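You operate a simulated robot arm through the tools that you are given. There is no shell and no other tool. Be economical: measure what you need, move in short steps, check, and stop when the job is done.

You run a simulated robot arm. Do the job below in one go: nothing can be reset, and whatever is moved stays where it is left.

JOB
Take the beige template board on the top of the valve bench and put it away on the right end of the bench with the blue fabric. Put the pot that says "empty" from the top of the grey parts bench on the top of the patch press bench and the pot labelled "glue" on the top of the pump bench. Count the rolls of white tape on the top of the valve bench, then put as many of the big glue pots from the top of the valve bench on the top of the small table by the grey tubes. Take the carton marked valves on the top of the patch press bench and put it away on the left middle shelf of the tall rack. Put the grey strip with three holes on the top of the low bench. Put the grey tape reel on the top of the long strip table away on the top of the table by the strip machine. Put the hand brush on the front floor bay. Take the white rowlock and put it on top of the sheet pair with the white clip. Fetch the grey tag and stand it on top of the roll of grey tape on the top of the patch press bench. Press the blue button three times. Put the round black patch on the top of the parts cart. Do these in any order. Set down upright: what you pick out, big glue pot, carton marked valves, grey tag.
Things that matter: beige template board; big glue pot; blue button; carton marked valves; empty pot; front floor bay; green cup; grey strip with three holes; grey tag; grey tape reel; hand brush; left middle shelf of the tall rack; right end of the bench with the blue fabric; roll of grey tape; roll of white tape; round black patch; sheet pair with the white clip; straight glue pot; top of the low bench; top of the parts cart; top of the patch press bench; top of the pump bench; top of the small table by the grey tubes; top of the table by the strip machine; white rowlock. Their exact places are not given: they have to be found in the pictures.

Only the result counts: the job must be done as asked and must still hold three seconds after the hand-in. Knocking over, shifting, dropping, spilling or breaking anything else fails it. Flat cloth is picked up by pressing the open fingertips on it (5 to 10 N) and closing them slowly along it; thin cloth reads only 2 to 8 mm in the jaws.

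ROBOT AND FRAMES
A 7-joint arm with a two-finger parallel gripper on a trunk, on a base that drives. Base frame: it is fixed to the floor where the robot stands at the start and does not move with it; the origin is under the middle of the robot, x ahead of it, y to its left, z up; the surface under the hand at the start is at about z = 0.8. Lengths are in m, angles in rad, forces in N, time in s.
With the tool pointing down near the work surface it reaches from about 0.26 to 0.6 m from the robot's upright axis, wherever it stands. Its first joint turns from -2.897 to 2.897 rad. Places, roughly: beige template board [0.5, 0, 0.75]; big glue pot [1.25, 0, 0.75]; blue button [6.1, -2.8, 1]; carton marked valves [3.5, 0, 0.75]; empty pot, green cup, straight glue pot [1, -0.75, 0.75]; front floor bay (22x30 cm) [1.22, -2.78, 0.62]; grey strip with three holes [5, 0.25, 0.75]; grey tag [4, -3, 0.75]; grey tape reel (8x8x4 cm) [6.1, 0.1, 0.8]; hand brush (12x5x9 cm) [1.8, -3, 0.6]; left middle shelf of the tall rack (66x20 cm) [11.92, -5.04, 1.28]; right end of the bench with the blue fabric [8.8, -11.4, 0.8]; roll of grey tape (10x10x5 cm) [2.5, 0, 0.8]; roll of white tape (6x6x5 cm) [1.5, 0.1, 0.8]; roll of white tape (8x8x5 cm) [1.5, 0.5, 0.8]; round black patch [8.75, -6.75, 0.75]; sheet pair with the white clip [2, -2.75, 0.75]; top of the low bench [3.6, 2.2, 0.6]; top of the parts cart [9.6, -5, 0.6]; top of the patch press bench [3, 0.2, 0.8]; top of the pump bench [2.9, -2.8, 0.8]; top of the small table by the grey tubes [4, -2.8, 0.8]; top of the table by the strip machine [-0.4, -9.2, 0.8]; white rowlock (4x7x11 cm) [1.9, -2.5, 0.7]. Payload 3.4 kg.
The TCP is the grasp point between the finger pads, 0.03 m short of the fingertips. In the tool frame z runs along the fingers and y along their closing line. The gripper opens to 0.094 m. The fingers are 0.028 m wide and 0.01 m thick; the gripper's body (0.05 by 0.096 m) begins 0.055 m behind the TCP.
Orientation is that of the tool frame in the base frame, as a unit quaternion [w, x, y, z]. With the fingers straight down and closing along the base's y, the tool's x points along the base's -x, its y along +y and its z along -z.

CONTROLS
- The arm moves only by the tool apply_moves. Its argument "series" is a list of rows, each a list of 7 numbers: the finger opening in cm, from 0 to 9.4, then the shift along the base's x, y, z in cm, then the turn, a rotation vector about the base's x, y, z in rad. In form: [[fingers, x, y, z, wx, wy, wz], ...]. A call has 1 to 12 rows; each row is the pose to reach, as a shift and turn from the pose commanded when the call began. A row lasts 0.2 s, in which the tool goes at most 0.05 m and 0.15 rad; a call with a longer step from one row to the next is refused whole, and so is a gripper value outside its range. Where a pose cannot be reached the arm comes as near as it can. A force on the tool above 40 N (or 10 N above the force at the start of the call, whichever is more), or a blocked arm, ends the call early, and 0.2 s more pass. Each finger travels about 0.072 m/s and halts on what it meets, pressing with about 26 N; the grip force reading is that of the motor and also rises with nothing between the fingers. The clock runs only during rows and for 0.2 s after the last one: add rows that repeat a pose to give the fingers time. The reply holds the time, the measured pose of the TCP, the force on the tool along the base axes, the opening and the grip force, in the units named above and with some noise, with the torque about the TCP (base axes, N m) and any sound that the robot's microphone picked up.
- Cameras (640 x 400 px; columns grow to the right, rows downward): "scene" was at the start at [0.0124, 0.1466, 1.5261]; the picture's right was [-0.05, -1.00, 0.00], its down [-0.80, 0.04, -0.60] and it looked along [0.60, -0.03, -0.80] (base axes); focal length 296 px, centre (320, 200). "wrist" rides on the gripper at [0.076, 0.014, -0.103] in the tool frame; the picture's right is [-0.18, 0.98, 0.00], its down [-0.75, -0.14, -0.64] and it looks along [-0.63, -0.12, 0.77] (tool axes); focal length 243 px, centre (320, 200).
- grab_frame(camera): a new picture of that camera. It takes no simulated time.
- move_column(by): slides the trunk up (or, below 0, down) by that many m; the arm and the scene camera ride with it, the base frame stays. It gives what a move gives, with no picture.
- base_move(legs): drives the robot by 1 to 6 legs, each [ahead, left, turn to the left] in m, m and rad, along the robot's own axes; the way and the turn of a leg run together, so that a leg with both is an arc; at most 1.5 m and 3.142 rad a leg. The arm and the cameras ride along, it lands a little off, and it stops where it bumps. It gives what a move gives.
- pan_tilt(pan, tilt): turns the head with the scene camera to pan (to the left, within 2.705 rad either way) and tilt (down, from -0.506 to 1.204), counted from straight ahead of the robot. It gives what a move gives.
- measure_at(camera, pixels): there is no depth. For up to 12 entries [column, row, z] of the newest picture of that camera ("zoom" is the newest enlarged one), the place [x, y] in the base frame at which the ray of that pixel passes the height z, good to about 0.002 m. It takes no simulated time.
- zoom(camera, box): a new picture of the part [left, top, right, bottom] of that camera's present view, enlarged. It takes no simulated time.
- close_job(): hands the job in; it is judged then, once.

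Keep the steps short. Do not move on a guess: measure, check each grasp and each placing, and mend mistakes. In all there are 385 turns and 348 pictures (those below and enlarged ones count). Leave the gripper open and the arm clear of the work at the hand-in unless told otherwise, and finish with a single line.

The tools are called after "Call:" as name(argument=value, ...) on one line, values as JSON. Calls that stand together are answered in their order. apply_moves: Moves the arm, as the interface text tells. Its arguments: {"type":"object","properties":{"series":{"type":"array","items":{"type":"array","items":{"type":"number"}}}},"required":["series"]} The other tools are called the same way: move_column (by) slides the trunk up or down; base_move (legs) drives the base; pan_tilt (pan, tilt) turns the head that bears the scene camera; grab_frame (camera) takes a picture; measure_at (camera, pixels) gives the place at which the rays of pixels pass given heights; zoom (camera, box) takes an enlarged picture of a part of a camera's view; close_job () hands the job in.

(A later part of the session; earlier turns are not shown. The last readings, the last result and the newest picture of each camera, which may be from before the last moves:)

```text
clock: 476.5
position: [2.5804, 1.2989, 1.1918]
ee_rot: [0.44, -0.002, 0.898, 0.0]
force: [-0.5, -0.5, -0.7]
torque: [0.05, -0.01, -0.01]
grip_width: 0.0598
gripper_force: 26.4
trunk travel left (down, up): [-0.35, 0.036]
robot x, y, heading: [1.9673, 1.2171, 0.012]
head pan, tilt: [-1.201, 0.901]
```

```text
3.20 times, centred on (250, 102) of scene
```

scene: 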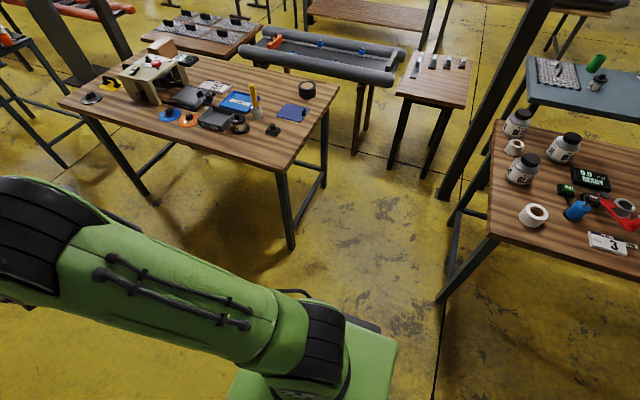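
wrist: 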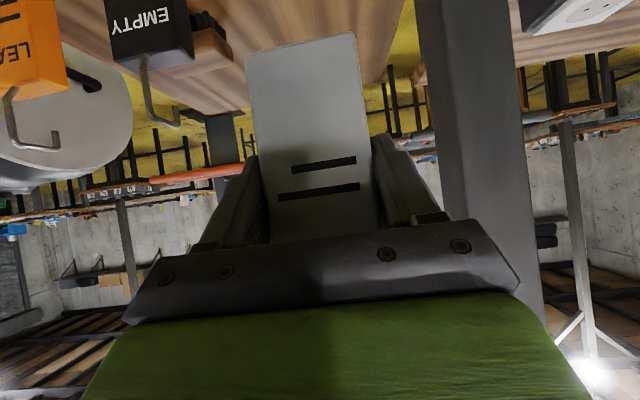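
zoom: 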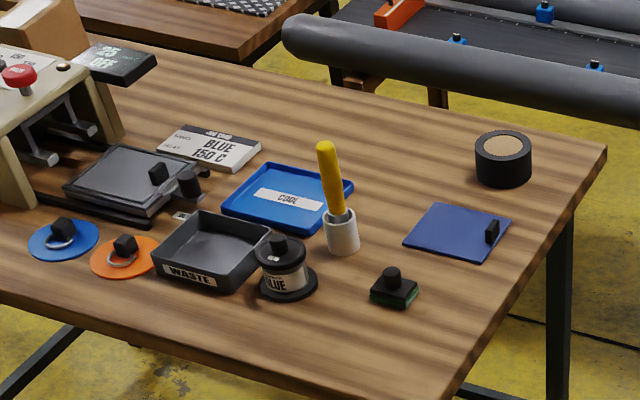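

The roll's top face is closed (tan disc), good. Strafe south into the gap.

Call:
base_move(legs=[[0, -0.6, -0.01], [0, -0.57, 0]])

Call:
pan_tilt(pan=-0.1, tilt=1.0)

Call:
grab_frame(camera="scene")

Call:
grab_frame(camera="wrist")

```text
clock: 482.8
position: [2.5929, 0.1329, 1.1932]
ee_rot: [0.441, -0.008, 0.898, 0.004]
force: [0.3, 0.7, -0.8]
torque: [-0.02, 0.0, 0.02]
grip_width: 0.0596
gripper_force: 26.1
trunk travel left (down, up): [-0.35, 0.036]
robot x, y, heading: [1.9823, 0.0483, 0.018]
head pan, tilt: [-1.201, 0.901]
```

```text
clock: 484.1
position: [2.5924, 0.1327, 1.1907]
ee_rot: [0.441, -0.007, 0.898, 0.003]
force: [0.7, 1.2, -0.1]
torque: [-0.01, -0.02, 0.0]
grip_width: 0.0597
gripper_force: 25.9
trunk travel left (down, up): [-0.35, 0.036]
robot x, y, heading: [1.9766, 0.0446, 0.021]
head pan, tilt: [-0.099, 1.0]
```

```text
250 pictures are left
```

scene: 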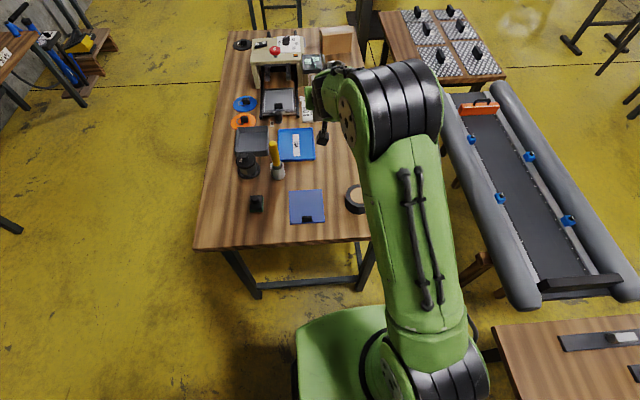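

```text
249 pictures are left
```

wrist: 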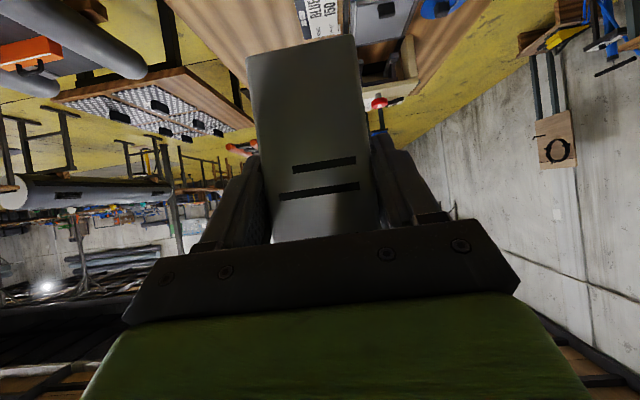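

Call:
zoom(camera="scene", box=[280, 160, 400, 240])

Call:
measure_at(camera="scene", pixels=[[346, 197, 0.85], [356, 185, 0.85], [290, 191, 0.8], [324, 191, 0.8], [325, 222, 0.8], [315, 245, 0.8]])

```text
5.00 times, centred on (340, 200) of scene
```

zoom: 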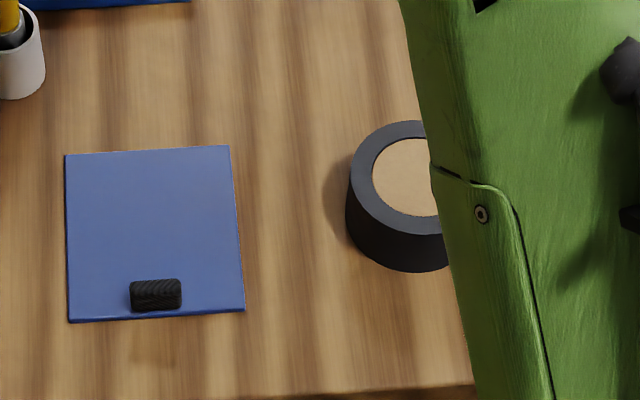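

```text
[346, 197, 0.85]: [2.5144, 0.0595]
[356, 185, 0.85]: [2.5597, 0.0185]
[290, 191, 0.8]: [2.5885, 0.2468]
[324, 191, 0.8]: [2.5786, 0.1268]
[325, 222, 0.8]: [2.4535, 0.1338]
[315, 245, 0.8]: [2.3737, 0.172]
```

Call:
measure_at(camera="scene", pixels=[[359.8, 195.6, 0.85], [346, 195.6, 0.85], [357, 184.3, 0.85], [360, 207.2, 0.85], [356, 214, 0.8]])

```text
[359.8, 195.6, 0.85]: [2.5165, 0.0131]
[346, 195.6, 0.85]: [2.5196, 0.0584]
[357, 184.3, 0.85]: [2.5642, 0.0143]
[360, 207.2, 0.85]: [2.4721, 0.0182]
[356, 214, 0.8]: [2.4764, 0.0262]
```

Roll top centre is (2.518, 0.012, 0.85). Move above it, then lower.

Call:
apply_moves(series=[[4, -2, -4, 0, 0, 0, 0], [4, -4, -8, 0, 0, 0, 0], [4, -7.4, -10, 0, 0, 0, -0.015], [4, -7.4, -12, 0, 0, 0, -0.03], [4, -7.4, -12, 0, 0, 0, -0.03]])

Call:
move_column(by=-0.15)

Call:
grab_frame(camera="scene")

Call:
grab_frame(camera="wrist")

```text
clock: 485.3
position: [2.517, 0.0125, 1.1924]
ee_rot: [0.441, 0.006, 0.897, -0.004]
force: [0.4, -0.2, -1.0]
torque: [-0.02, -0.03, -0.01]
grip_width: 0.06
gripper_force: 26.2
trunk travel left (down, up): [-0.35, 0.036]
robot x, y, heading: [1.9819, 0.0445, 0.022]
head pan, tilt: [-0.099, 1.0]
```

```text
clock: 487.1
position: [2.5186, 0.0121, 1.0429]
ee_rot: [0.441, 0.006, 0.898, -0.003]
force: [0.2, 0.6, -1.0]
torque: [0.02, -0.04, 0.02]
grip_width: 0.0599
gripper_force: 26.0
trunk travel left (down, up): [-0.2, 0.186]
robot x, y, heading: [1.9807, 0.0474, 0.02]
head pan, tilt: [-0.099, 1.0]
```

```text
247 pictures are left
```

scene: 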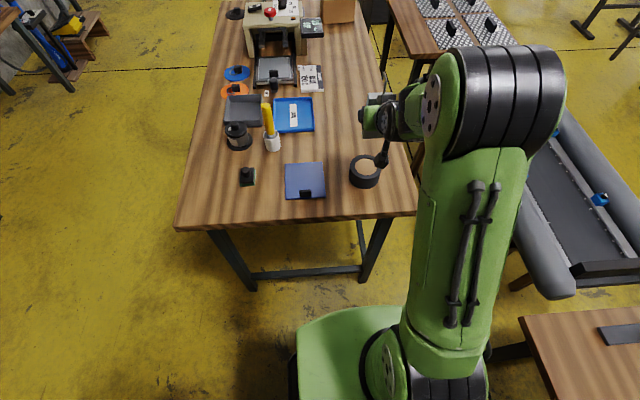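

```text
246 pictures are left
```

wrist: 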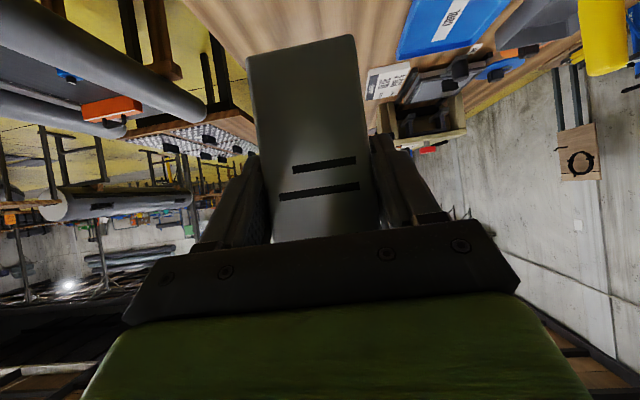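

Call:
zoom(camera="scene", box=[330, 90, 430, 200])

Call:
measure_at(camera="scene", pixels=[[349, 167, 0.85], [380, 167, 0.85], [365, 156, 0.85], [365, 179, 0.85], [365, 188, 0.8]])

```text
3.64 times, centred on (380, 145) of scene
```

zoom: 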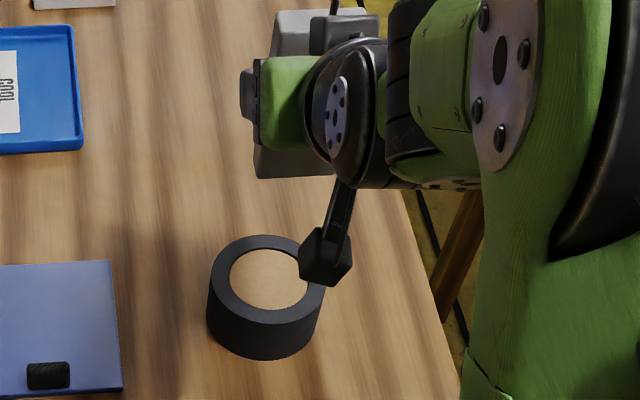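

```text
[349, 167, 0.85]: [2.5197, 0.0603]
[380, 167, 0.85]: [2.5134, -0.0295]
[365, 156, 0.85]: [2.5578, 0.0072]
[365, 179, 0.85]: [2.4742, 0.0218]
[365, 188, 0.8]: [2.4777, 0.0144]
```

Aligned with the roll centre. Lower onto the roll.

Call:
apply_moves(series=[[4, 0, 0, -4, 0, 0, 0], [4, 0, 0, -8, 0, 0, 0], [4, 0, 0, -10.5, 0, 0, 0], [4, 0, 0, -11.5, 0, 0, 0], [4, 0, 0, -11.8, 0, 0, 0]])

Call:
zoom(camera="scene", box=[310, 70, 470, 220])

```text
clock: 488.3
position: [2.5179, 0.0112, 0.924]
ee_rot: [0.441, 0.006, 0.898, -0.004]
force: [-0.6, 0.0, -0.7]
torque: [-0.01, -0.03, -0.01]
grip_width: 0.0596
gripper_force: 26.1
trunk travel left (down, up): [-0.2, 0.186]
robot x, y, heading: [1.9796, 0.0426, 0.024]
head pan, tilt: [-0.099, 1.0]
```

```text
2.67 times, centred on (390, 145) of scene
```

zoom: 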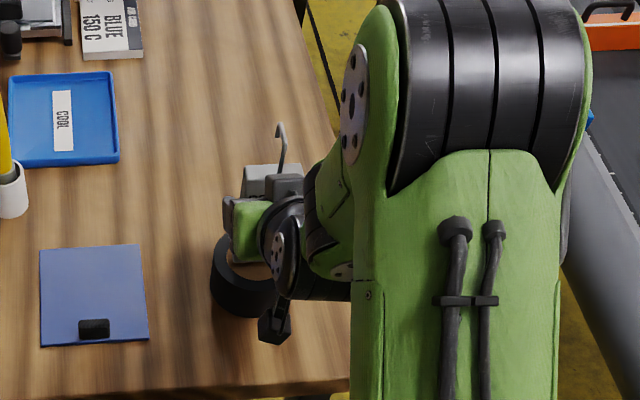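

Call:
apply_moves(series=[[4, 0, 0, -0.2, 0, 0, 0], [4, 0, 0, -0.4, 0, 0, 0], [4, 0, 0, -0.6, 0, 0, 0], [4, 0, 0, -0.6, 0, 0, 0]])

```text
clock: 489.3
position: [2.5175, 0.0115, 0.9204]
ee_rot: [0.444, 0.006, 0.896, -0.004]
force: [-2.1, -0.3, 16.4]
torque: [0.07, 0.17, 0.0]
grip_width: 0.0598
gripper_force: 25.8
trunk travel left (down, up): [-0.2, 0.186]
robot x, y, heading: [1.9797, 0.043, 0.019]
head pan, tilt: [-0.099, 1.0]
```

Call:
apply_moves(series=[[4, 0, 0, 0.3, 0, 0, 0], [6, 0, 0, 0.3, 0, 0, 0], [7.5, 0, 0, 0.3, 0, 0, 0], [9, 0, 0, 0.3, 0, 0, 0], [9.4, 0, 0, 0.3, 0, 0, 0], [9.4, -1, 0, 0.3, 0, 0, 0], [9.4, -4, 0, 0.5, 0, 0, 0], [9.4, -7, 0, 1.5, 0, 0, 0], [9.4, -9, 0, 5, 0, 0, 0], [9.4, -9, 0, 9, 0, 0, 0]])

Call:
grab_frame(camera="scene")

Call:
grab_frame(camera="wrist")

```text
clock: 491.5
position: [2.4261, 0.0115, 1.0083]
ee_rot: [0.441, 0.005, 0.897, -0.002]
force: [-0.2, 0.1, 0.9]
torque: [-0.03, 0.02, 0.03]
grip_width: 0.0941
gripper_force: 0.1
trunk travel left (down, up): [-0.2, 0.186]
robot x, y, heading: [1.9773, 0.0424, 0.021]
head pan, tilt: [-0.099, 1.0]
```

```text
243 pictures are left
```

scene: 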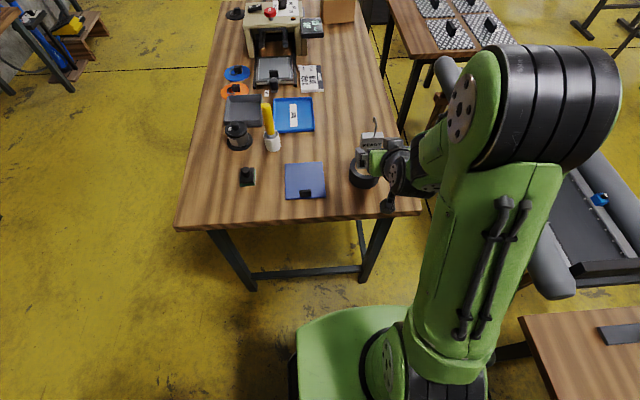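

```text
242 pictures are left
```

wrist: 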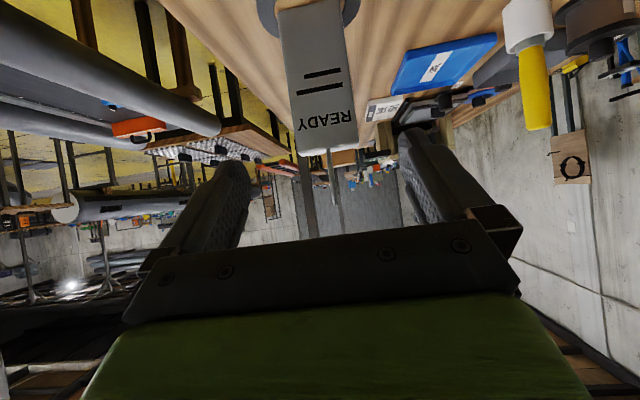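

Tag stands on the roll. Now straighten the tool, and get a look at the glue pots from the gap (they're behind me, to the west).

Call:
apply_moves(series=[[9.4, 0, 2, 3, 0, 0.14, 0], [9.4, 0, 4, 6, 0, 0.28, 0], [9.4, 0, 5, 8, 0, 0.42, 0], [9.4, 0, 5, 8, 0, 0.56, 0], [9.4, 0, 5, 8, 0, 0.7, 0], [9.4, 0, 5, 8, 0, 0.84, 0], [9.4, -2, 5, 8, 0, 0.914, 0], [9.4, -4, 5, 8, 0, 0.914, 0]])

Call:
pan_tilt(pan=2.7, tilt=0.9)

Call:
grab_frame(camera="scene")

```text
clock: 493.3
position: [2.3878, 0.063, 1.0905]
ee_rot: [-0.001, 0.004, 1.0, -0.005]
force: [0.2, 0.0, -0.5]
torque: [-0.02, -0.02, 0.04]
grip_width: 0.094
gripper_force: 0.0
trunk travel left (down, up): [-0.2, 0.186]
robot x, y, heading: [1.9822, 0.0465, 0.018]
head pan, tilt: [-0.099, 1.0]
```

```text
clock: 495.7
position: [2.389, 0.0639, 1.0893]
ee_rot: [-0.001, 0.003, 1.0, -0.005]
force: [-0.5, 0.3, -0.4]
torque: [0.02, -0.01, -0.03]
grip_width: 0.0941
gripper_force: 0.0
trunk travel left (down, up): [-0.2, 0.186]
robot x, y, heading: [1.9812, 0.0439, 0.022]
head pan, tilt: [2.7, 0.901]
```

```text
241 pictures are left
```

scene: 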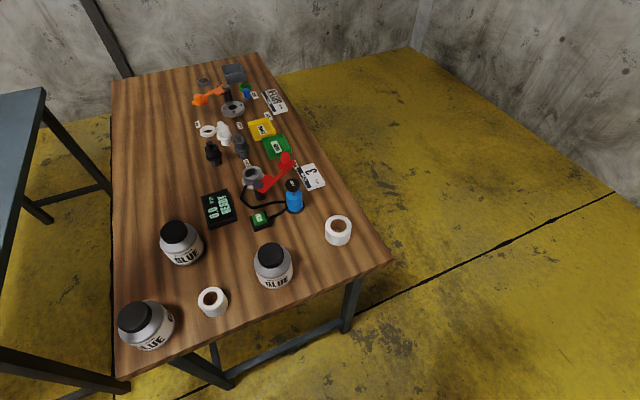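

Call:
measure_at(camera="scene", pixels=[[272, 256, 0.92], [178, 231, 0.92], [136, 316, 0.92], [275, 285, 0.8], [187, 262, 0.8], [152, 345, 0.8], [293, 268, 0.85], [256, 268, 0.85], [198, 243, 0.85], [161, 243, 0.85], [212, 298, 0.85], [338, 225, 0.85]])

Call:
zoom(camera="scene", box=[100, 190, 360, 360])

```text
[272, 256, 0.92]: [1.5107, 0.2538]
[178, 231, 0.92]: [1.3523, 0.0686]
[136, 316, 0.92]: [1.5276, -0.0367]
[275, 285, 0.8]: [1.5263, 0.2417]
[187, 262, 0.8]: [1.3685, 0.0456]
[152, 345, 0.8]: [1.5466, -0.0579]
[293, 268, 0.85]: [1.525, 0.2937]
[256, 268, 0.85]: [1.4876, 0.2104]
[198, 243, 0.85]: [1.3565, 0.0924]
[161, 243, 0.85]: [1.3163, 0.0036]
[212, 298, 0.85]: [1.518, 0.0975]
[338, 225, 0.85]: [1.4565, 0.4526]
```

```text
2.35 times, centred on (230, 275) of scene
```

zoom: 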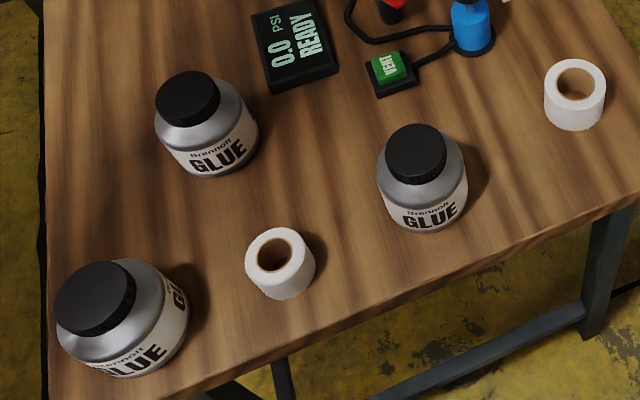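

Pots: A(1.50,0.25), B(1.34,0.05), C(1.53,-0.05). Body ≈9 cm, cap ≈6 cm – I'll grip caps. Turn on the spot (left) to face the valve bench.

Call:
base_move(legs=[[0, 0, 1.56], [0, 0, 1.56]])

Call:
pan_tilt(pan=0.0, tilt=1.0)

Call:
grab_frame(camera="scene")

Call:
grab_frame(camera="wrist")

```text
clock: 503.8
position: [1.5713, 0.0301, 1.0884]
ee_rot: [-0.005, 1.0, -0.01, 0.001]
force: [-0.4, -0.1, -0.2]
torque: [0.0, -0.02, -0.01]
grip_width: 0.0941
gripper_force: 0.0
trunk travel left (down, up): [-0.2, 0.186]
robot x, y, heading: [1.9796, 0.0445, -3.129]
head pan, tilt: [2.7, 0.901]
```

```text
clock: 506.1
position: [1.5706, 0.0297, 1.0899]
ee_rot: [-0.004, 1.0, -0.01, 0.002]
force: [-0.2, 0.0, 0.4]
torque: [-0.01, 0.0, -0.02]
grip_width: 0.094
gripper_force: 0.1
trunk travel left (down, up): [-0.2, 0.186]
robot x, y, heading: [1.98, 0.0444, -3.128]
head pan, tilt: [0.0, 1.0]
```

```text
239 pictures are left
```

scene: 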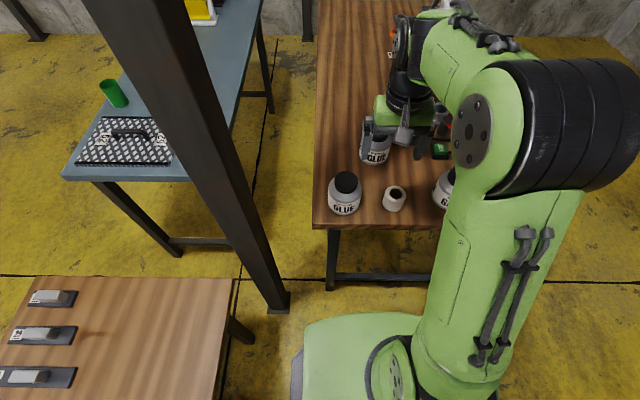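

```text
238 pictures are left
```

wrist: 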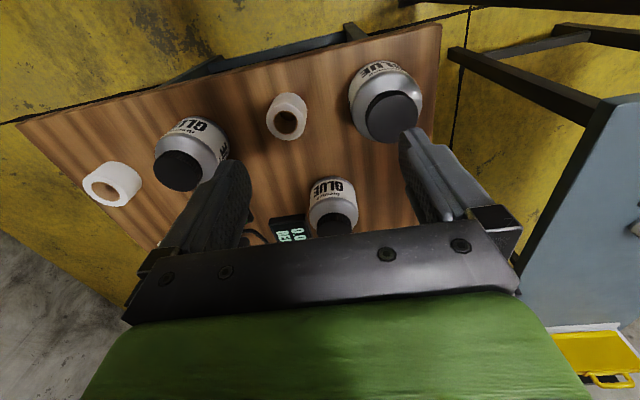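

Call:
measure_at(camera="scene", pixels=[[347, 182, 0.9], [347, 182, 0.92], [347, 182, 0.94], [333, 182, 0.92], [361, 182, 0.92]])

Call:
measure_at(camera="wrist", pixels=[[393, 117, 0.9], [393, 117, 0.92], [393, 117, 0.94], [368, 117, 0.92], [418, 117, 0.92], [178, 170, 0.92], [178, 170, 0.9], [178, 170, 0.94]])

Call:
zoom(camera="wrist", box=[130, 50, 450, 240])

Call:
zoom(camera="scene", box=[310, 100, 470, 220])

```text
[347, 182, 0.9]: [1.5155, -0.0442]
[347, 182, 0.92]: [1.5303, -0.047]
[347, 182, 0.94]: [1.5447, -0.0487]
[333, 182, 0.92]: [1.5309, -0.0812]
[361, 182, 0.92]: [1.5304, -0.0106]
```

```text
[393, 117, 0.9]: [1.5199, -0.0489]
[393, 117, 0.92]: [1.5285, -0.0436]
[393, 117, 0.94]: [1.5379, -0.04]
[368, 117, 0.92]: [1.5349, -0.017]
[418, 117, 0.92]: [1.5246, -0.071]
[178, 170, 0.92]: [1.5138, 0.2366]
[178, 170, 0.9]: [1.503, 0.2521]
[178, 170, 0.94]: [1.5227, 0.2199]
```

```text
2.00 times, centred on (290, 145) of wrist
```

zoom: 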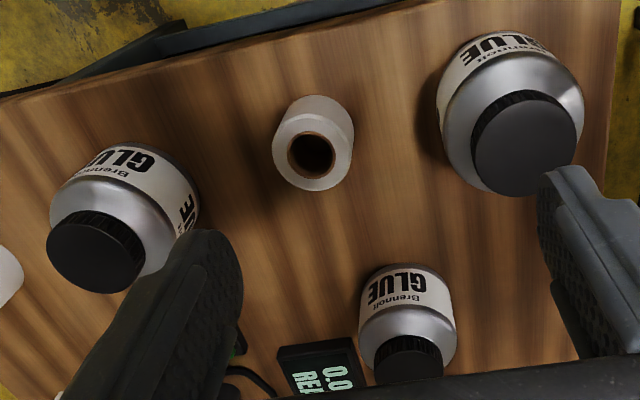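

```text
3.33 times, centred on (390, 160) of scene
```

zoom: 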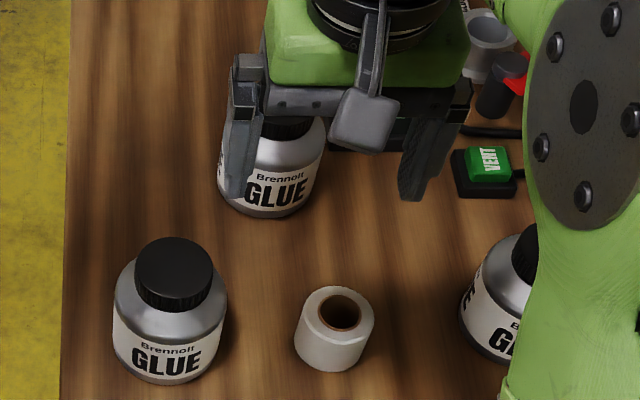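

Call:
measure_at(camera="scene", pixels=[[346.2, 178.6, 0.9], [346.2, 178.6, 0.92], [346.2, 178.6, 0.94], [335, 178.6, 0.93], [357.8, 178.6, 0.93], [340, 215, 0.8], [346, 213.5, 0.8]])

Call:
measure_at(camera="wrist", pixels=[[392, 116.5, 0.9], [392, 116.5, 0.92], [392, 116.5, 0.94], [365.5, 116.5, 0.93], [418, 116.5, 0.93], [173, 171, 0.93], [198, 170, 0.93]])

```text
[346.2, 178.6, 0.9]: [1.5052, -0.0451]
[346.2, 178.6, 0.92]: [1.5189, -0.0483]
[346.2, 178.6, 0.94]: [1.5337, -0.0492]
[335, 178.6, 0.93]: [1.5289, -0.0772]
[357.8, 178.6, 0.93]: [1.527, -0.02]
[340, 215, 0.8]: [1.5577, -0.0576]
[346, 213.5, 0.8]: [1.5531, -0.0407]
```

```text
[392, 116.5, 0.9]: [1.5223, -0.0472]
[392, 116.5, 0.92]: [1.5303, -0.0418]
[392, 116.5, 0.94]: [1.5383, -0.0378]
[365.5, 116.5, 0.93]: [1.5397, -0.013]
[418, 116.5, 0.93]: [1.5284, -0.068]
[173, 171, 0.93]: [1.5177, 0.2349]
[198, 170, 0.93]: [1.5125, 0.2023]
```

Call:
apply_moves(series=[[9.4, -2, -3, 0, 0, 0, 0.02], [9.4, -4, -6, 0, 0, 0, 0.02], [9.4, -5.5, -7.7, -2, 0, 0, 0.02], [9.4, -5.5, -7.7, -6, 0, 0, 0.02], [9.4, -5.5, -7.7, -10, 0, 0, 0.02]])

Call:
grab_frame(camera="wrist")

Call:
zoom(camera="scene", box=[290, 80, 450, 220])

```text
clock: 507.4
position: [1.517, -0.0498, 0.9908]
ee_rot: [-0.005, 1.0, 0.0, 0.001]
force: [0.5, 0.5, -0.5]
torque: [-0.01, -0.06, 0.02]
grip_width: 0.0938
gripper_force: 0.1
trunk travel left (down, up): [-0.2, 0.186]
robot x, y, heading: [1.9819, 0.0425, -3.131]
head pan, tilt: [0.0, 1.0]
```

```text
235 pictures are left
```

wrist: 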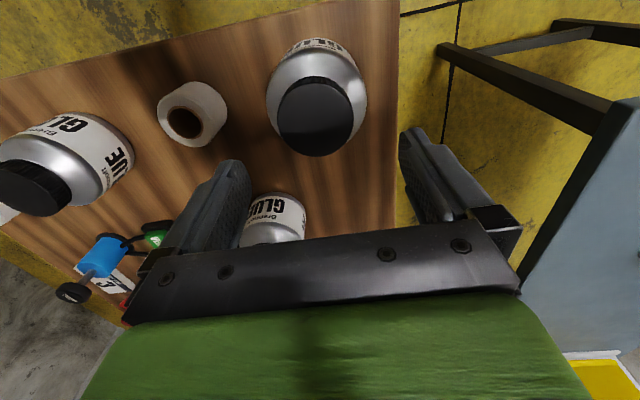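

```text
2.86 times, centred on (370, 150) of scene
```

zoom: 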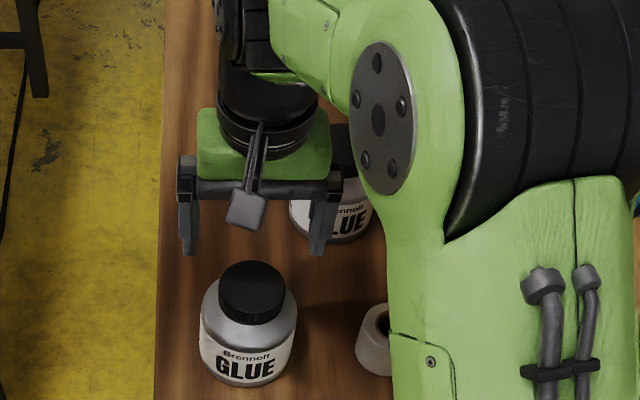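

Call:
measure_at(camera="wrist", pixels=[[316, 116, 0.9], [316, 116, 0.91], [316, 116, 0.92], [316, 116, 0.93], [278, 118, 0.92], [353, 115, 0.92]])

Call:
measure_at(camera="zoom", pixels=[[252, 285, 0.9], [252, 285, 0.91], [252, 285, 0.92], [252, 285, 0.93]])

```text
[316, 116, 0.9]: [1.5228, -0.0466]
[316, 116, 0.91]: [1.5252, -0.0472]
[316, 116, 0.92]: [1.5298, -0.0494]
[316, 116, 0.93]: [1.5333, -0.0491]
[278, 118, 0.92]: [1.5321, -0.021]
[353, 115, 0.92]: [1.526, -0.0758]
```

```text
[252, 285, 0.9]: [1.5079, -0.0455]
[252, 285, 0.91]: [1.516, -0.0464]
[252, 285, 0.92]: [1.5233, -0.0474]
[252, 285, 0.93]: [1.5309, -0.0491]
```

Call:
apply_moves(series=[[9.4, 1.0, 0, -2, 0, 0, 0], [9.4, 1.0, 0, -4, 0, 0, 0], [9.4, 1.0, 0, -5, 0, 0, 0]])

Call:
grab_frame(camera="wrist")

Call:
zoom(camera="scene", box=[290, 80, 450, 220])

```text
clock: 508.1
position: [1.5264, -0.0472, 0.9396]
ee_rot: [-0.005, 1.0, 0.001, 0.001]
force: [-0.6, 0.0, 0.1]
torque: [0.0, 0.01, 0.0]
grip_width: 0.0938
gripper_force: 0.1
trunk travel left (down, up): [-0.2, 0.186]
robot x, y, heading: [1.9822, 0.0438, -3.131]
head pan, tilt: [0.0, 1.0]
```

```text
233 pictures are left
```

wrist: 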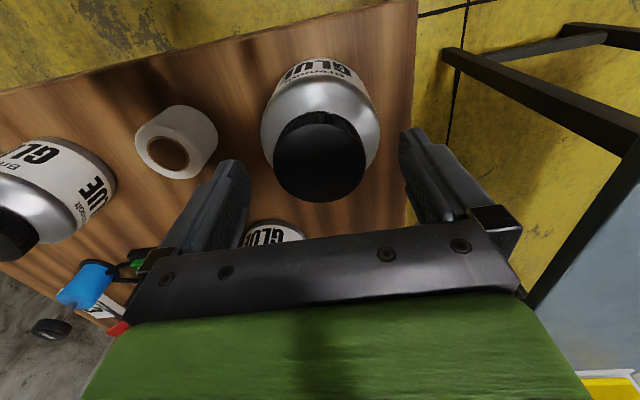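

```text
2.86 times, centred on (370, 150) of scene
```

zoom: 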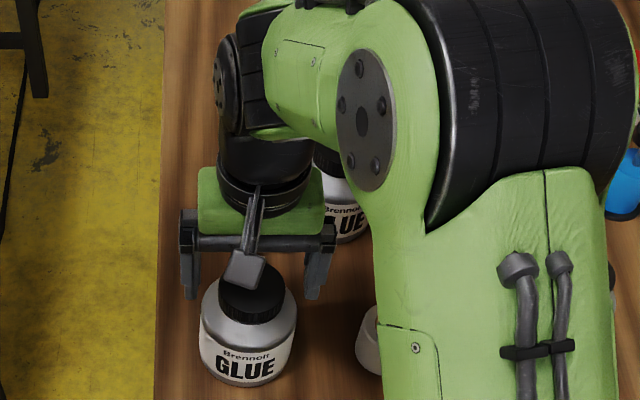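

Call:
measure_at(camera="wrist", pixels=[[320, 157, 0.91], [320, 157, 0.92], [320, 157, 0.93], [320, 202, 0.92], [320, 112, 0.92]])

```text
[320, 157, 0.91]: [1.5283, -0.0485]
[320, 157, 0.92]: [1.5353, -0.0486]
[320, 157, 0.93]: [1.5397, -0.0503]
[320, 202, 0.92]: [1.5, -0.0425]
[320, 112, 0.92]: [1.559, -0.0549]
```

Call:
apply_moves(series=[[9.4, 0.3, -0.2, -1, 0, 0, 0], [9.4, 0.3, -0.2, -1.8, 0, 0, 0], [9.4, 0.3, -0.2, -1.8, 0, 0, 0]])

Call:
apply_moves(series=[[8, 0, 0, 0, 0, 0, 0], [7, 0, 0, 0, 0, 0, 0], [6, 0, 0, 0, 0, 0, 0], [5, 0, 0, 0, 0, 0, 0], [4.5, 0, 0, 0, 0, 0, 0], [4.5, 0, 0, 0, 0, 0, 0]])

Call:
grab_frame(camera="wrist")

```text
clock: 508.9
position: [1.5292, -0.0493, 0.9209]
ee_rot: [-0.005, 1.0, 0.001, 0.001]
force: [-0.4, 0.1, -0.1]
torque: [-0.02, 0.03, 0.02]
grip_width: 0.0941
gripper_force: 0.0
trunk travel left (down, up): [-0.2, 0.186]
robot x, y, heading: [1.9782, 0.0439, -3.129]
head pan, tilt: [0.0, 1.0]
```

```text
clock: 510.4
position: [1.5297, -0.0494, 0.9214]
ee_rot: [-0.005, 1.0, 0.001, 0.0]
force: [-0.5, 0.8, 0.3]
torque: [-0.03, 0.0, 0.02]
grip_width: 0.0593
gripper_force: 25.7
trunk travel left (down, up): [-0.2, 0.186]
robot x, y, heading: [1.9781, 0.0426, -3.131]
head pan, tilt: [0.0, 1.0]
```

```text
231 pictures are left
```

wrist: 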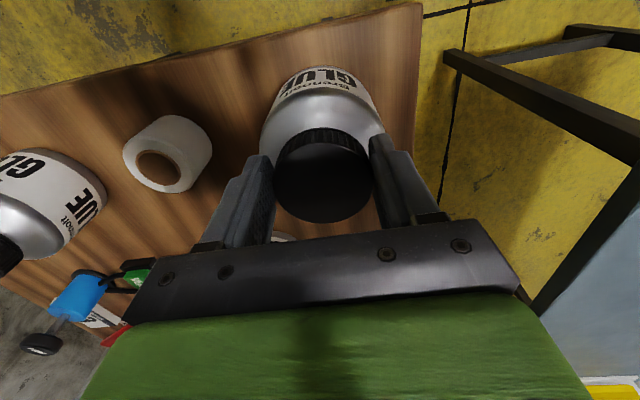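

Call:
apply_moves(series=[[4.5, 0, 0, 1, 0, 0, 0], [4.5, 0, 0, 4, 0, 0, 0], [4.5, 0, 0, 8, 0, 0, 0], [4.5, 0, 0, 12, 0, 0, 0], [4.5, 0, 0, 16, 0, 0, 0], [4.5, 0, 0, 20, 0, 0, 0]])

Call:
grab_frame(camera="scene")

```text
clock: 511.8
position: [1.5306, -0.0485, 1.1228]
ee_rot: [-0.005, 1.0, 0.0, 0.001]
force: [0.7, 0.2, -2.8]
torque: [-0.03, -0.04, -0.02]
grip_width: 0.0588
gripper_force: 25.8
trunk travel left (down, up): [-0.2, 0.186]
robot x, y, heading: [1.9782, 0.0415, -3.129]
head pan, tilt: [0.0, 1.0]
```

```text
230 pictures are left
```

scene: 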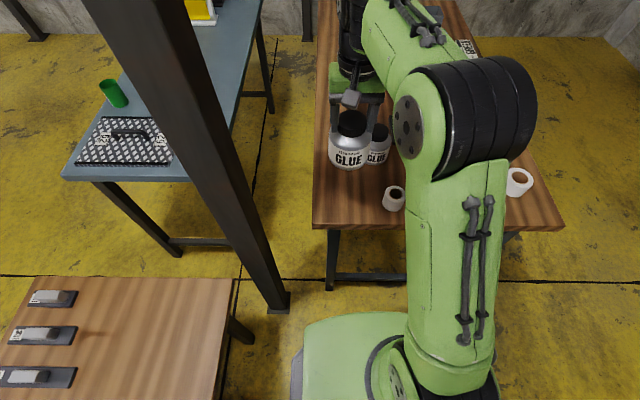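

Pot C held. Exit the gap north and drive around west to the aisle.

Call:
base_move(legs=[[0, -0.6, -0.01], [0, -0.57, 0], [1.1, 0, 0], [1.12, 0, 0], [0, 0, 1.565]])

```text
clock: 532.3
position: [-0.1789, 0.7586, 1.1209]
ee_rot: [-0.004, 0.723, 0.691, -0.003]
force: [0.4, -0.6, -3.6]
torque: [0.06, 0.0, 0.02]
grip_width: 0.059
gripper_force: 25.7
trunk travel left (down, up): [-0.2, 0.186]
robot x, y, heading: [-0.2517, 1.2135, -1.611]
head pan, tilt: [0.0, 1.0]
```

Call:
base_move(legs=[[0, 0, 0.04], [1.4, 0, 0], [1.35, 0, 0], [0, 0, 1.57], [1.4, 0, 0]])

```text
clock: 556.2
position: [1.6496, -1.5157, 1.1213]
ee_rot: [-0.001, 0.034, 0.999, -0.005]
force: [1.0, 0.5, -4.2]
torque: [0.01, 0.05, -0.02]
grip_width: 0.0591
gripper_force: 26.1
trunk travel left (down, up): [-0.2, 0.186]
robot x, y, heading: [1.1952, -1.5779, -0.063]
head pan, tilt: [0.0, 1.0]
```

Call:
base_move(legs=[[0, 0, 0.063], [1.4, 0, 0], [1.4, 0, 0], [0, 0, -1.57]])

Call:
pan_tilt(pan=0.0, tilt=0.8)

Call:
grab_frame(camera="scene")

```text
clock: 574.0
position: [4.077, -1.9459, 1.1218]
ee_rot: [-0.005, 0.702, 0.712, -0.003]
force: [0.6, 0.4, -3.2]
torque: [0.02, 0.01, 0.01]
grip_width: 0.0583
gripper_force: 25.8
trunk travel left (down, up): [-0.2, 0.186]
robot x, y, heading: [3.9759, -1.4983, -1.545]
head pan, tilt: [0.0, 1.0]
```

```text
clock: 574.8
position: [4.0765, -1.9451, 1.1218]
ee_rot: [-0.005, 0.702, 0.712, -0.003]
force: [-0.1, -0.3, -3.5]
torque: [0.03, -0.01, 0.01]
grip_width: 0.0587
gripper_force: 26.2
trunk travel left (down, up): [-0.2, 0.186]
robot x, y, heading: [3.9791, -1.4935, -1.548]
head pan, tilt: [0.0, 0.799]
```

```text
229 pictures are left
```

scene: 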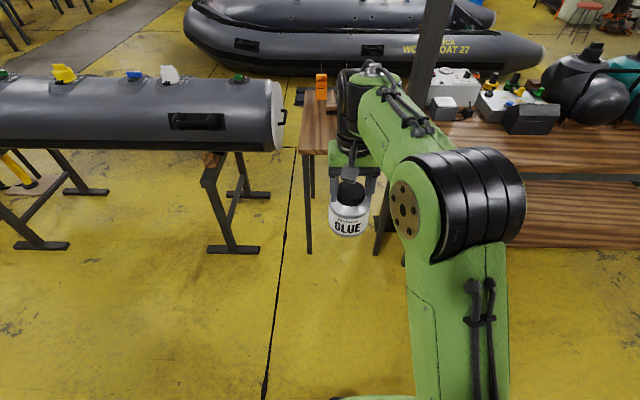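

Call:
base_move(legs=[[0.35, 0, -0.023], [0.35, 0, 0]])

Call:
pan_tilt(pan=0.0, tilt=1.0)

Call:
grab_frame(camera="scene")

Call:
grab_frame(camera="wrist")

```text
clock: 578.9
position: [4.0738, -2.6525, 1.1216]
ee_rot: [-0.004, 0.708, 0.707, -0.002]
force: [0.3, -0.5, -4.1]
torque: [0.05, 0.01, 0.0]
grip_width: 0.0586
gripper_force: 26.4
trunk travel left (down, up): [-0.2, 0.186]
robot x, y, heading: [3.9842, -2.2007, -1.561]
head pan, tilt: [0.0, 0.799]
```

```text
clock: 579.7
position: [4.0734, -2.6523, 1.1216]
ee_rot: [-0.004, 0.708, 0.706, -0.004]
force: [0.2, 0.0, -3.9]
torque: [0.01, 0.01, -0.01]
grip_width: 0.0587
gripper_force: 25.7
trunk travel left (down, up): [-0.2, 0.186]
robot x, y, heading: [3.9816, -2.197, -1.564]
head pan, tilt: [0.0, 1.0]
```

```text
228 pictures are left
```

scene: 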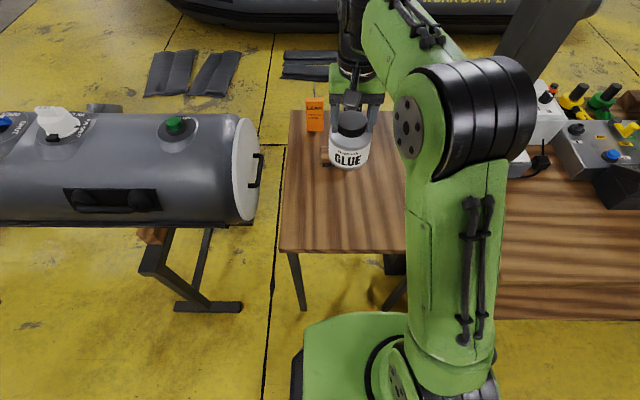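

```text
227 pictures are left
```

wrist: 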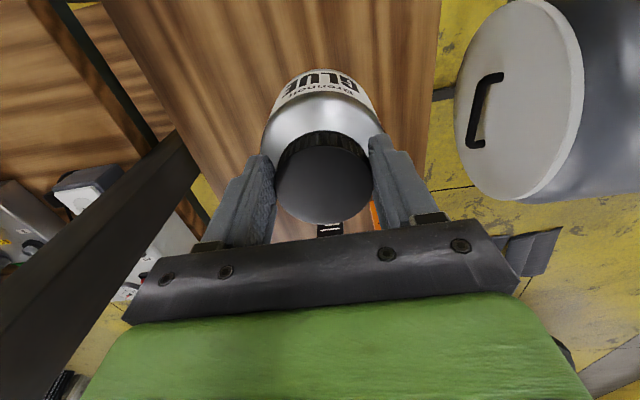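

Call:
measure_at(camera="scene", pixels=[[281, 252, 0.8], [292, 110, 0.8], [403, 252, 0.8], [323, 165, 0.8], [322, 146, 0.8], [307, 131, 0.8]])

Call:
apply_moves(series=[[4.5, 2, 1, -3, 0, 0, 0], [4.5, 4, 2, -6, 0, 0, 0], [4.5, 5.5, 2.2, -10, 0, 0, 0], [4.5, 5.5, 2.2, -14, 0, 0, 0], [4.5, 5.5, 2.2, -17, 0, 0, 0]])

Call:
grab_frame(camera="scene")

```text
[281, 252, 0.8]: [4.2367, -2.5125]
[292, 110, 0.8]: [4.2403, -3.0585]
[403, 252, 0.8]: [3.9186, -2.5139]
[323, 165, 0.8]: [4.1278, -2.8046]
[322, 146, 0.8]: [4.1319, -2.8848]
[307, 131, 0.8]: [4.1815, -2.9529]
```

```text
clock: 580.9
position: [4.1279, -2.6297, 0.9512]
ee_rot: [-0.005, 0.708, 0.706, -0.002]
force: [0.3, 0.3, -4.8]
torque: [0.06, -0.03, -0.01]
grip_width: 0.0586
gripper_force: 25.5
trunk travel left (down, up): [-0.2, 0.186]
robot x, y, heading: [3.9867, -2.1999, -1.566]
head pan, tilt: [0.0, 1.0]
```

```text
226 pictures are left
```

scene: 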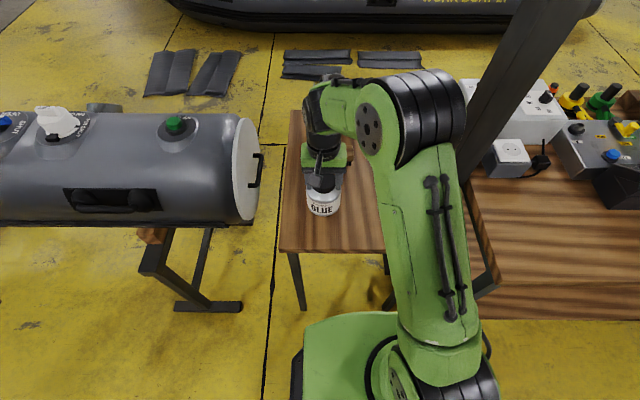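

Call:
apply_moves(series=[[4.5, 0, 0, -1.5, 0, 0, 0], [4.5, 0, 0, -2.5, 0, 0, 0], [4.5, 0, 0, -3, 0, 0, 0], [4.5, 0, 0, -3.4, 0, 0, 0], [4.5, 0, 0, -3.4, 0, 0, 0]])

```text
clock: 582.1
position: [4.1291, -2.6295, 0.9196]
ee_rot: [-0.003, 0.709, 0.705, -0.006]
force: [-3.4, 0.6, 19.8]
torque: [-0.2, -0.05, 0.14]
grip_width: 0.0588
gripper_force: 26.1
trunk travel left (down, up): [-0.2, 0.186]
robot x, y, heading: [3.982, -2.1991, -1.562]
head pan, tilt: [0.0, 1.0]
```

Standing on the table. Release and rise, retract.

Call:
apply_moves(series=[[4.5, 0, 0, 0.3, 0, 0, 0], [6.5, 0, 0, 0.3, 0, 0, 0], [8, 0, 0, 0.3, 0, 0, 0], [9.4, 0, 0, 0.3, 0, 0, 0], [9.4, 0, 0, 1.5, 0, 0, 0], [9.4, 0, 0, 5.5, 0, 0, 0], [9.4, 0, 0, 10, 0, 0, 0], [9.4, 0, 1, 14, 0, 0, 0], [9.4, -2, 2, 18, 0, 0, 0]])

Call:
grab_frame(camera="scene")

```text
clock: 584.1
position: [4.1086, -2.6068, 1.1009]
ee_rot: [-0.005, 0.708, 0.707, -0.003]
force: [-0.5, 0.5, 0.1]
torque: [-0.04, -0.03, -0.02]
grip_width: 0.0941
gripper_force: 0.0
trunk travel left (down, up): [-0.2, 0.186]
robot x, y, heading: [3.9836, -2.1983, -1.563]
head pan, tilt: [0.0, 1.0]
```

```text
225 pictures are left
```

scene: 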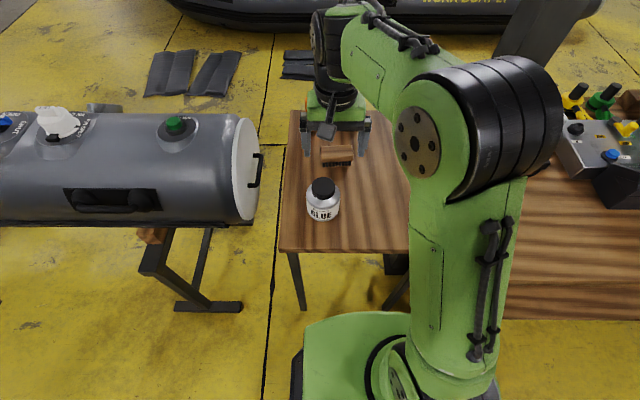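

Next: the blue button from the north side. Back off, strafe east.

Call:
base_move(legs=[[-0.6, 0, 0], [0, 1.45, -0.01], [0, 0.6, 0], [0.35, 0, 0]])

Call:
pan_tilt(pan=0.0, tilt=0.7)

Call:
grab_frame(camera="scene")

```text
clock: 599.2
position: [6.1425, -2.3738, 1.1001]
ee_rot: [-0.004, 0.717, 0.697, -0.003]
force: [0.8, 0.0, 0.0]
torque: [0.03, 0.01, -0.02]
grip_width: 0.0937
gripper_force: 0.0
trunk travel left (down, up): [-0.2, 0.186]
robot x, y, heading: [6.0258, -1.9638, -1.584]
head pan, tilt: [0.0, 1.0]
```

```text
clock: 600.0
position: [6.1429, -2.3739, 1.0993]
ee_rot: [-0.004, 0.717, 0.697, -0.003]
force: [0.1, 0.3, 0.6]
torque: [0.03, 0.01, 0.02]
grip_width: 0.094
gripper_force: 0.0
trunk travel left (down, up): [-0.2, 0.186]
robot x, y, heading: [6.0254, -1.9648, -1.584]
head pan, tilt: [0.0, 0.7]
```

```text
224 pictures are left
```

scene: 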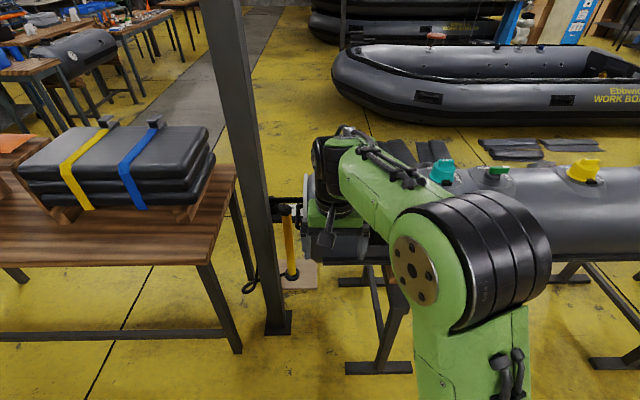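

Call:
base_move(legs=[[0.2, -0.12, 0.01]])

Call:
apply_moves(series=[[9.4, -3, 0, 1, 0, 0, 0], [9.4, -6, 0, 3, 0, 0, 0], [9.4, -9, 0, 5, 0, 0, 0], [9.4, -13, 0, 7, 0, 0, 0], [9.4, -17, 0, 8, 0, 0, 0], [9.4, -21, 0, 8, 0, 0, 0]])

Call:
grab_frame(camera="wrist")

Call:
pan_tilt(pan=0.2, tilt=0.8)

Call:
grab_frame(camera="scene")

```text
clock: 601.7
position: [6.0224, -2.5678, 1.0988]
ee_rot: [-0.005, 0.714, 0.7, -0.004]
force: [0.5, -0.3, 1.1]
torque: [0.04, 0.01, -0.01]
grip_width: 0.094
gripper_force: 0.1
trunk travel left (down, up): [-0.2, 0.186]
robot x, y, heading: [5.9005, -2.1532, -1.583]
head pan, tilt: [0.0, 0.7]
```

```text
clock: 603.1
position: [5.8105, -2.5663, 1.179]
ee_rot: [-0.004, 0.714, 0.7, -0.003]
force: [0.3, 0.8, -0.4]
torque: [-0.02, -0.03, 0.01]
grip_width: 0.0938
gripper_force: 0.1
trunk travel left (down, up): [-0.2, 0.186]
robot x, y, heading: [5.9074, -2.1528, -1.585]
head pan, tilt: [0.0, 0.7]
```

```text
223 pictures are left
```

wrist: 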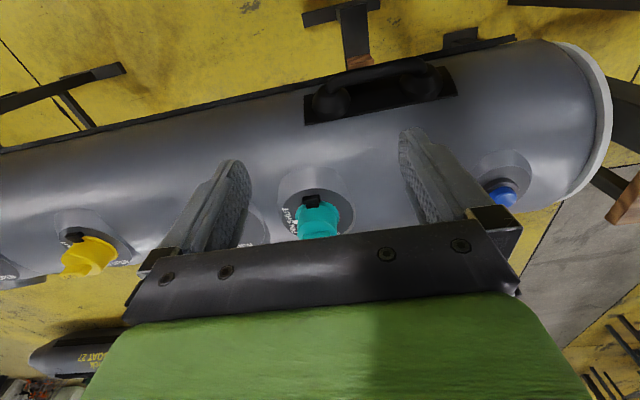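

```text
clock: 603.8
position: [5.8126, -2.5661, 1.1786]
ee_rot: [-0.005, 0.713, 0.701, -0.003]
force: [-0.3, 0.5, 0.7]
torque: [0.0, -0.01, 0.0]
grip_width: 0.094
gripper_force: 0.0
trunk travel left (down, up): [-0.2, 0.186]
robot x, y, heading: [5.9012, -2.1568, -1.578]
head pan, tilt: [0.201, 0.799]
```

```text
222 pictures are left
```

scene: 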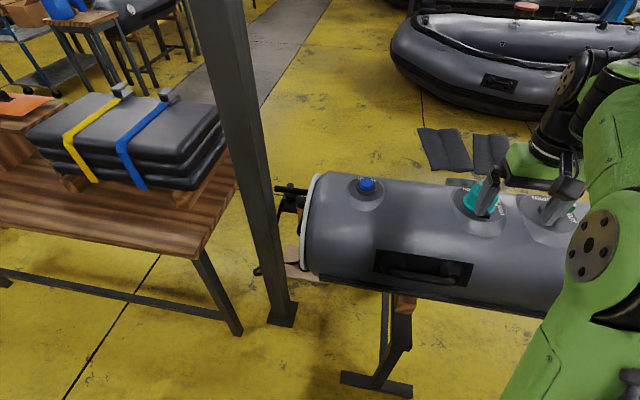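

Call:
zoom(camera="scene", box=[320, 150, 420, 220])

Call:
measure_at(camera="scene", pixels=[[367, 180, 0.98], [367, 180, 1.0], [367, 180, 1.02], [367, 180, 1.04]])

Call:
measure_at(camera="wrist", pixels=[[504, 196, 0.98], [504, 196, 1.0], [504, 196, 1.02], [504, 196, 1.04]])

Call:
zoom(camera="wrist", box=[460, 140, 560, 220])

```text
5.71 times, centred on (370, 185) of scene
```

zoom: 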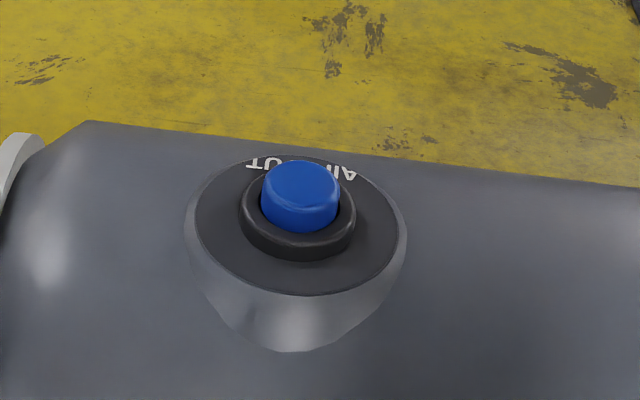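

```text
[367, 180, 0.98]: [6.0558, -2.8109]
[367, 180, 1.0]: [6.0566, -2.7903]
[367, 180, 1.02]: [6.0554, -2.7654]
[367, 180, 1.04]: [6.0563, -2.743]
```

```text
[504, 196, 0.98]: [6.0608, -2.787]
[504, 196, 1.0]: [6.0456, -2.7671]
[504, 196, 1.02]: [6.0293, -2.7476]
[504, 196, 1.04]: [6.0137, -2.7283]
```

```text
5.00 times, centred on (510, 180) of wrist
```

zoom: 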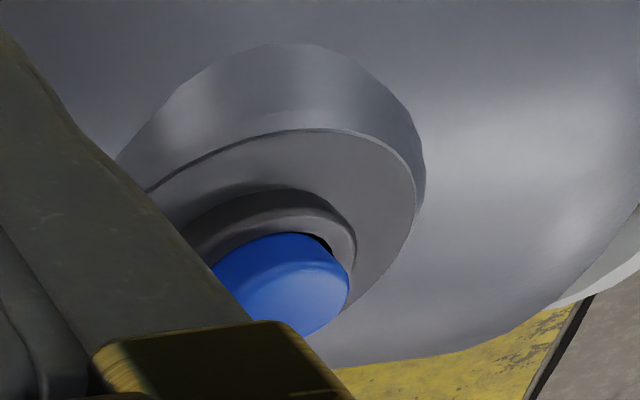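

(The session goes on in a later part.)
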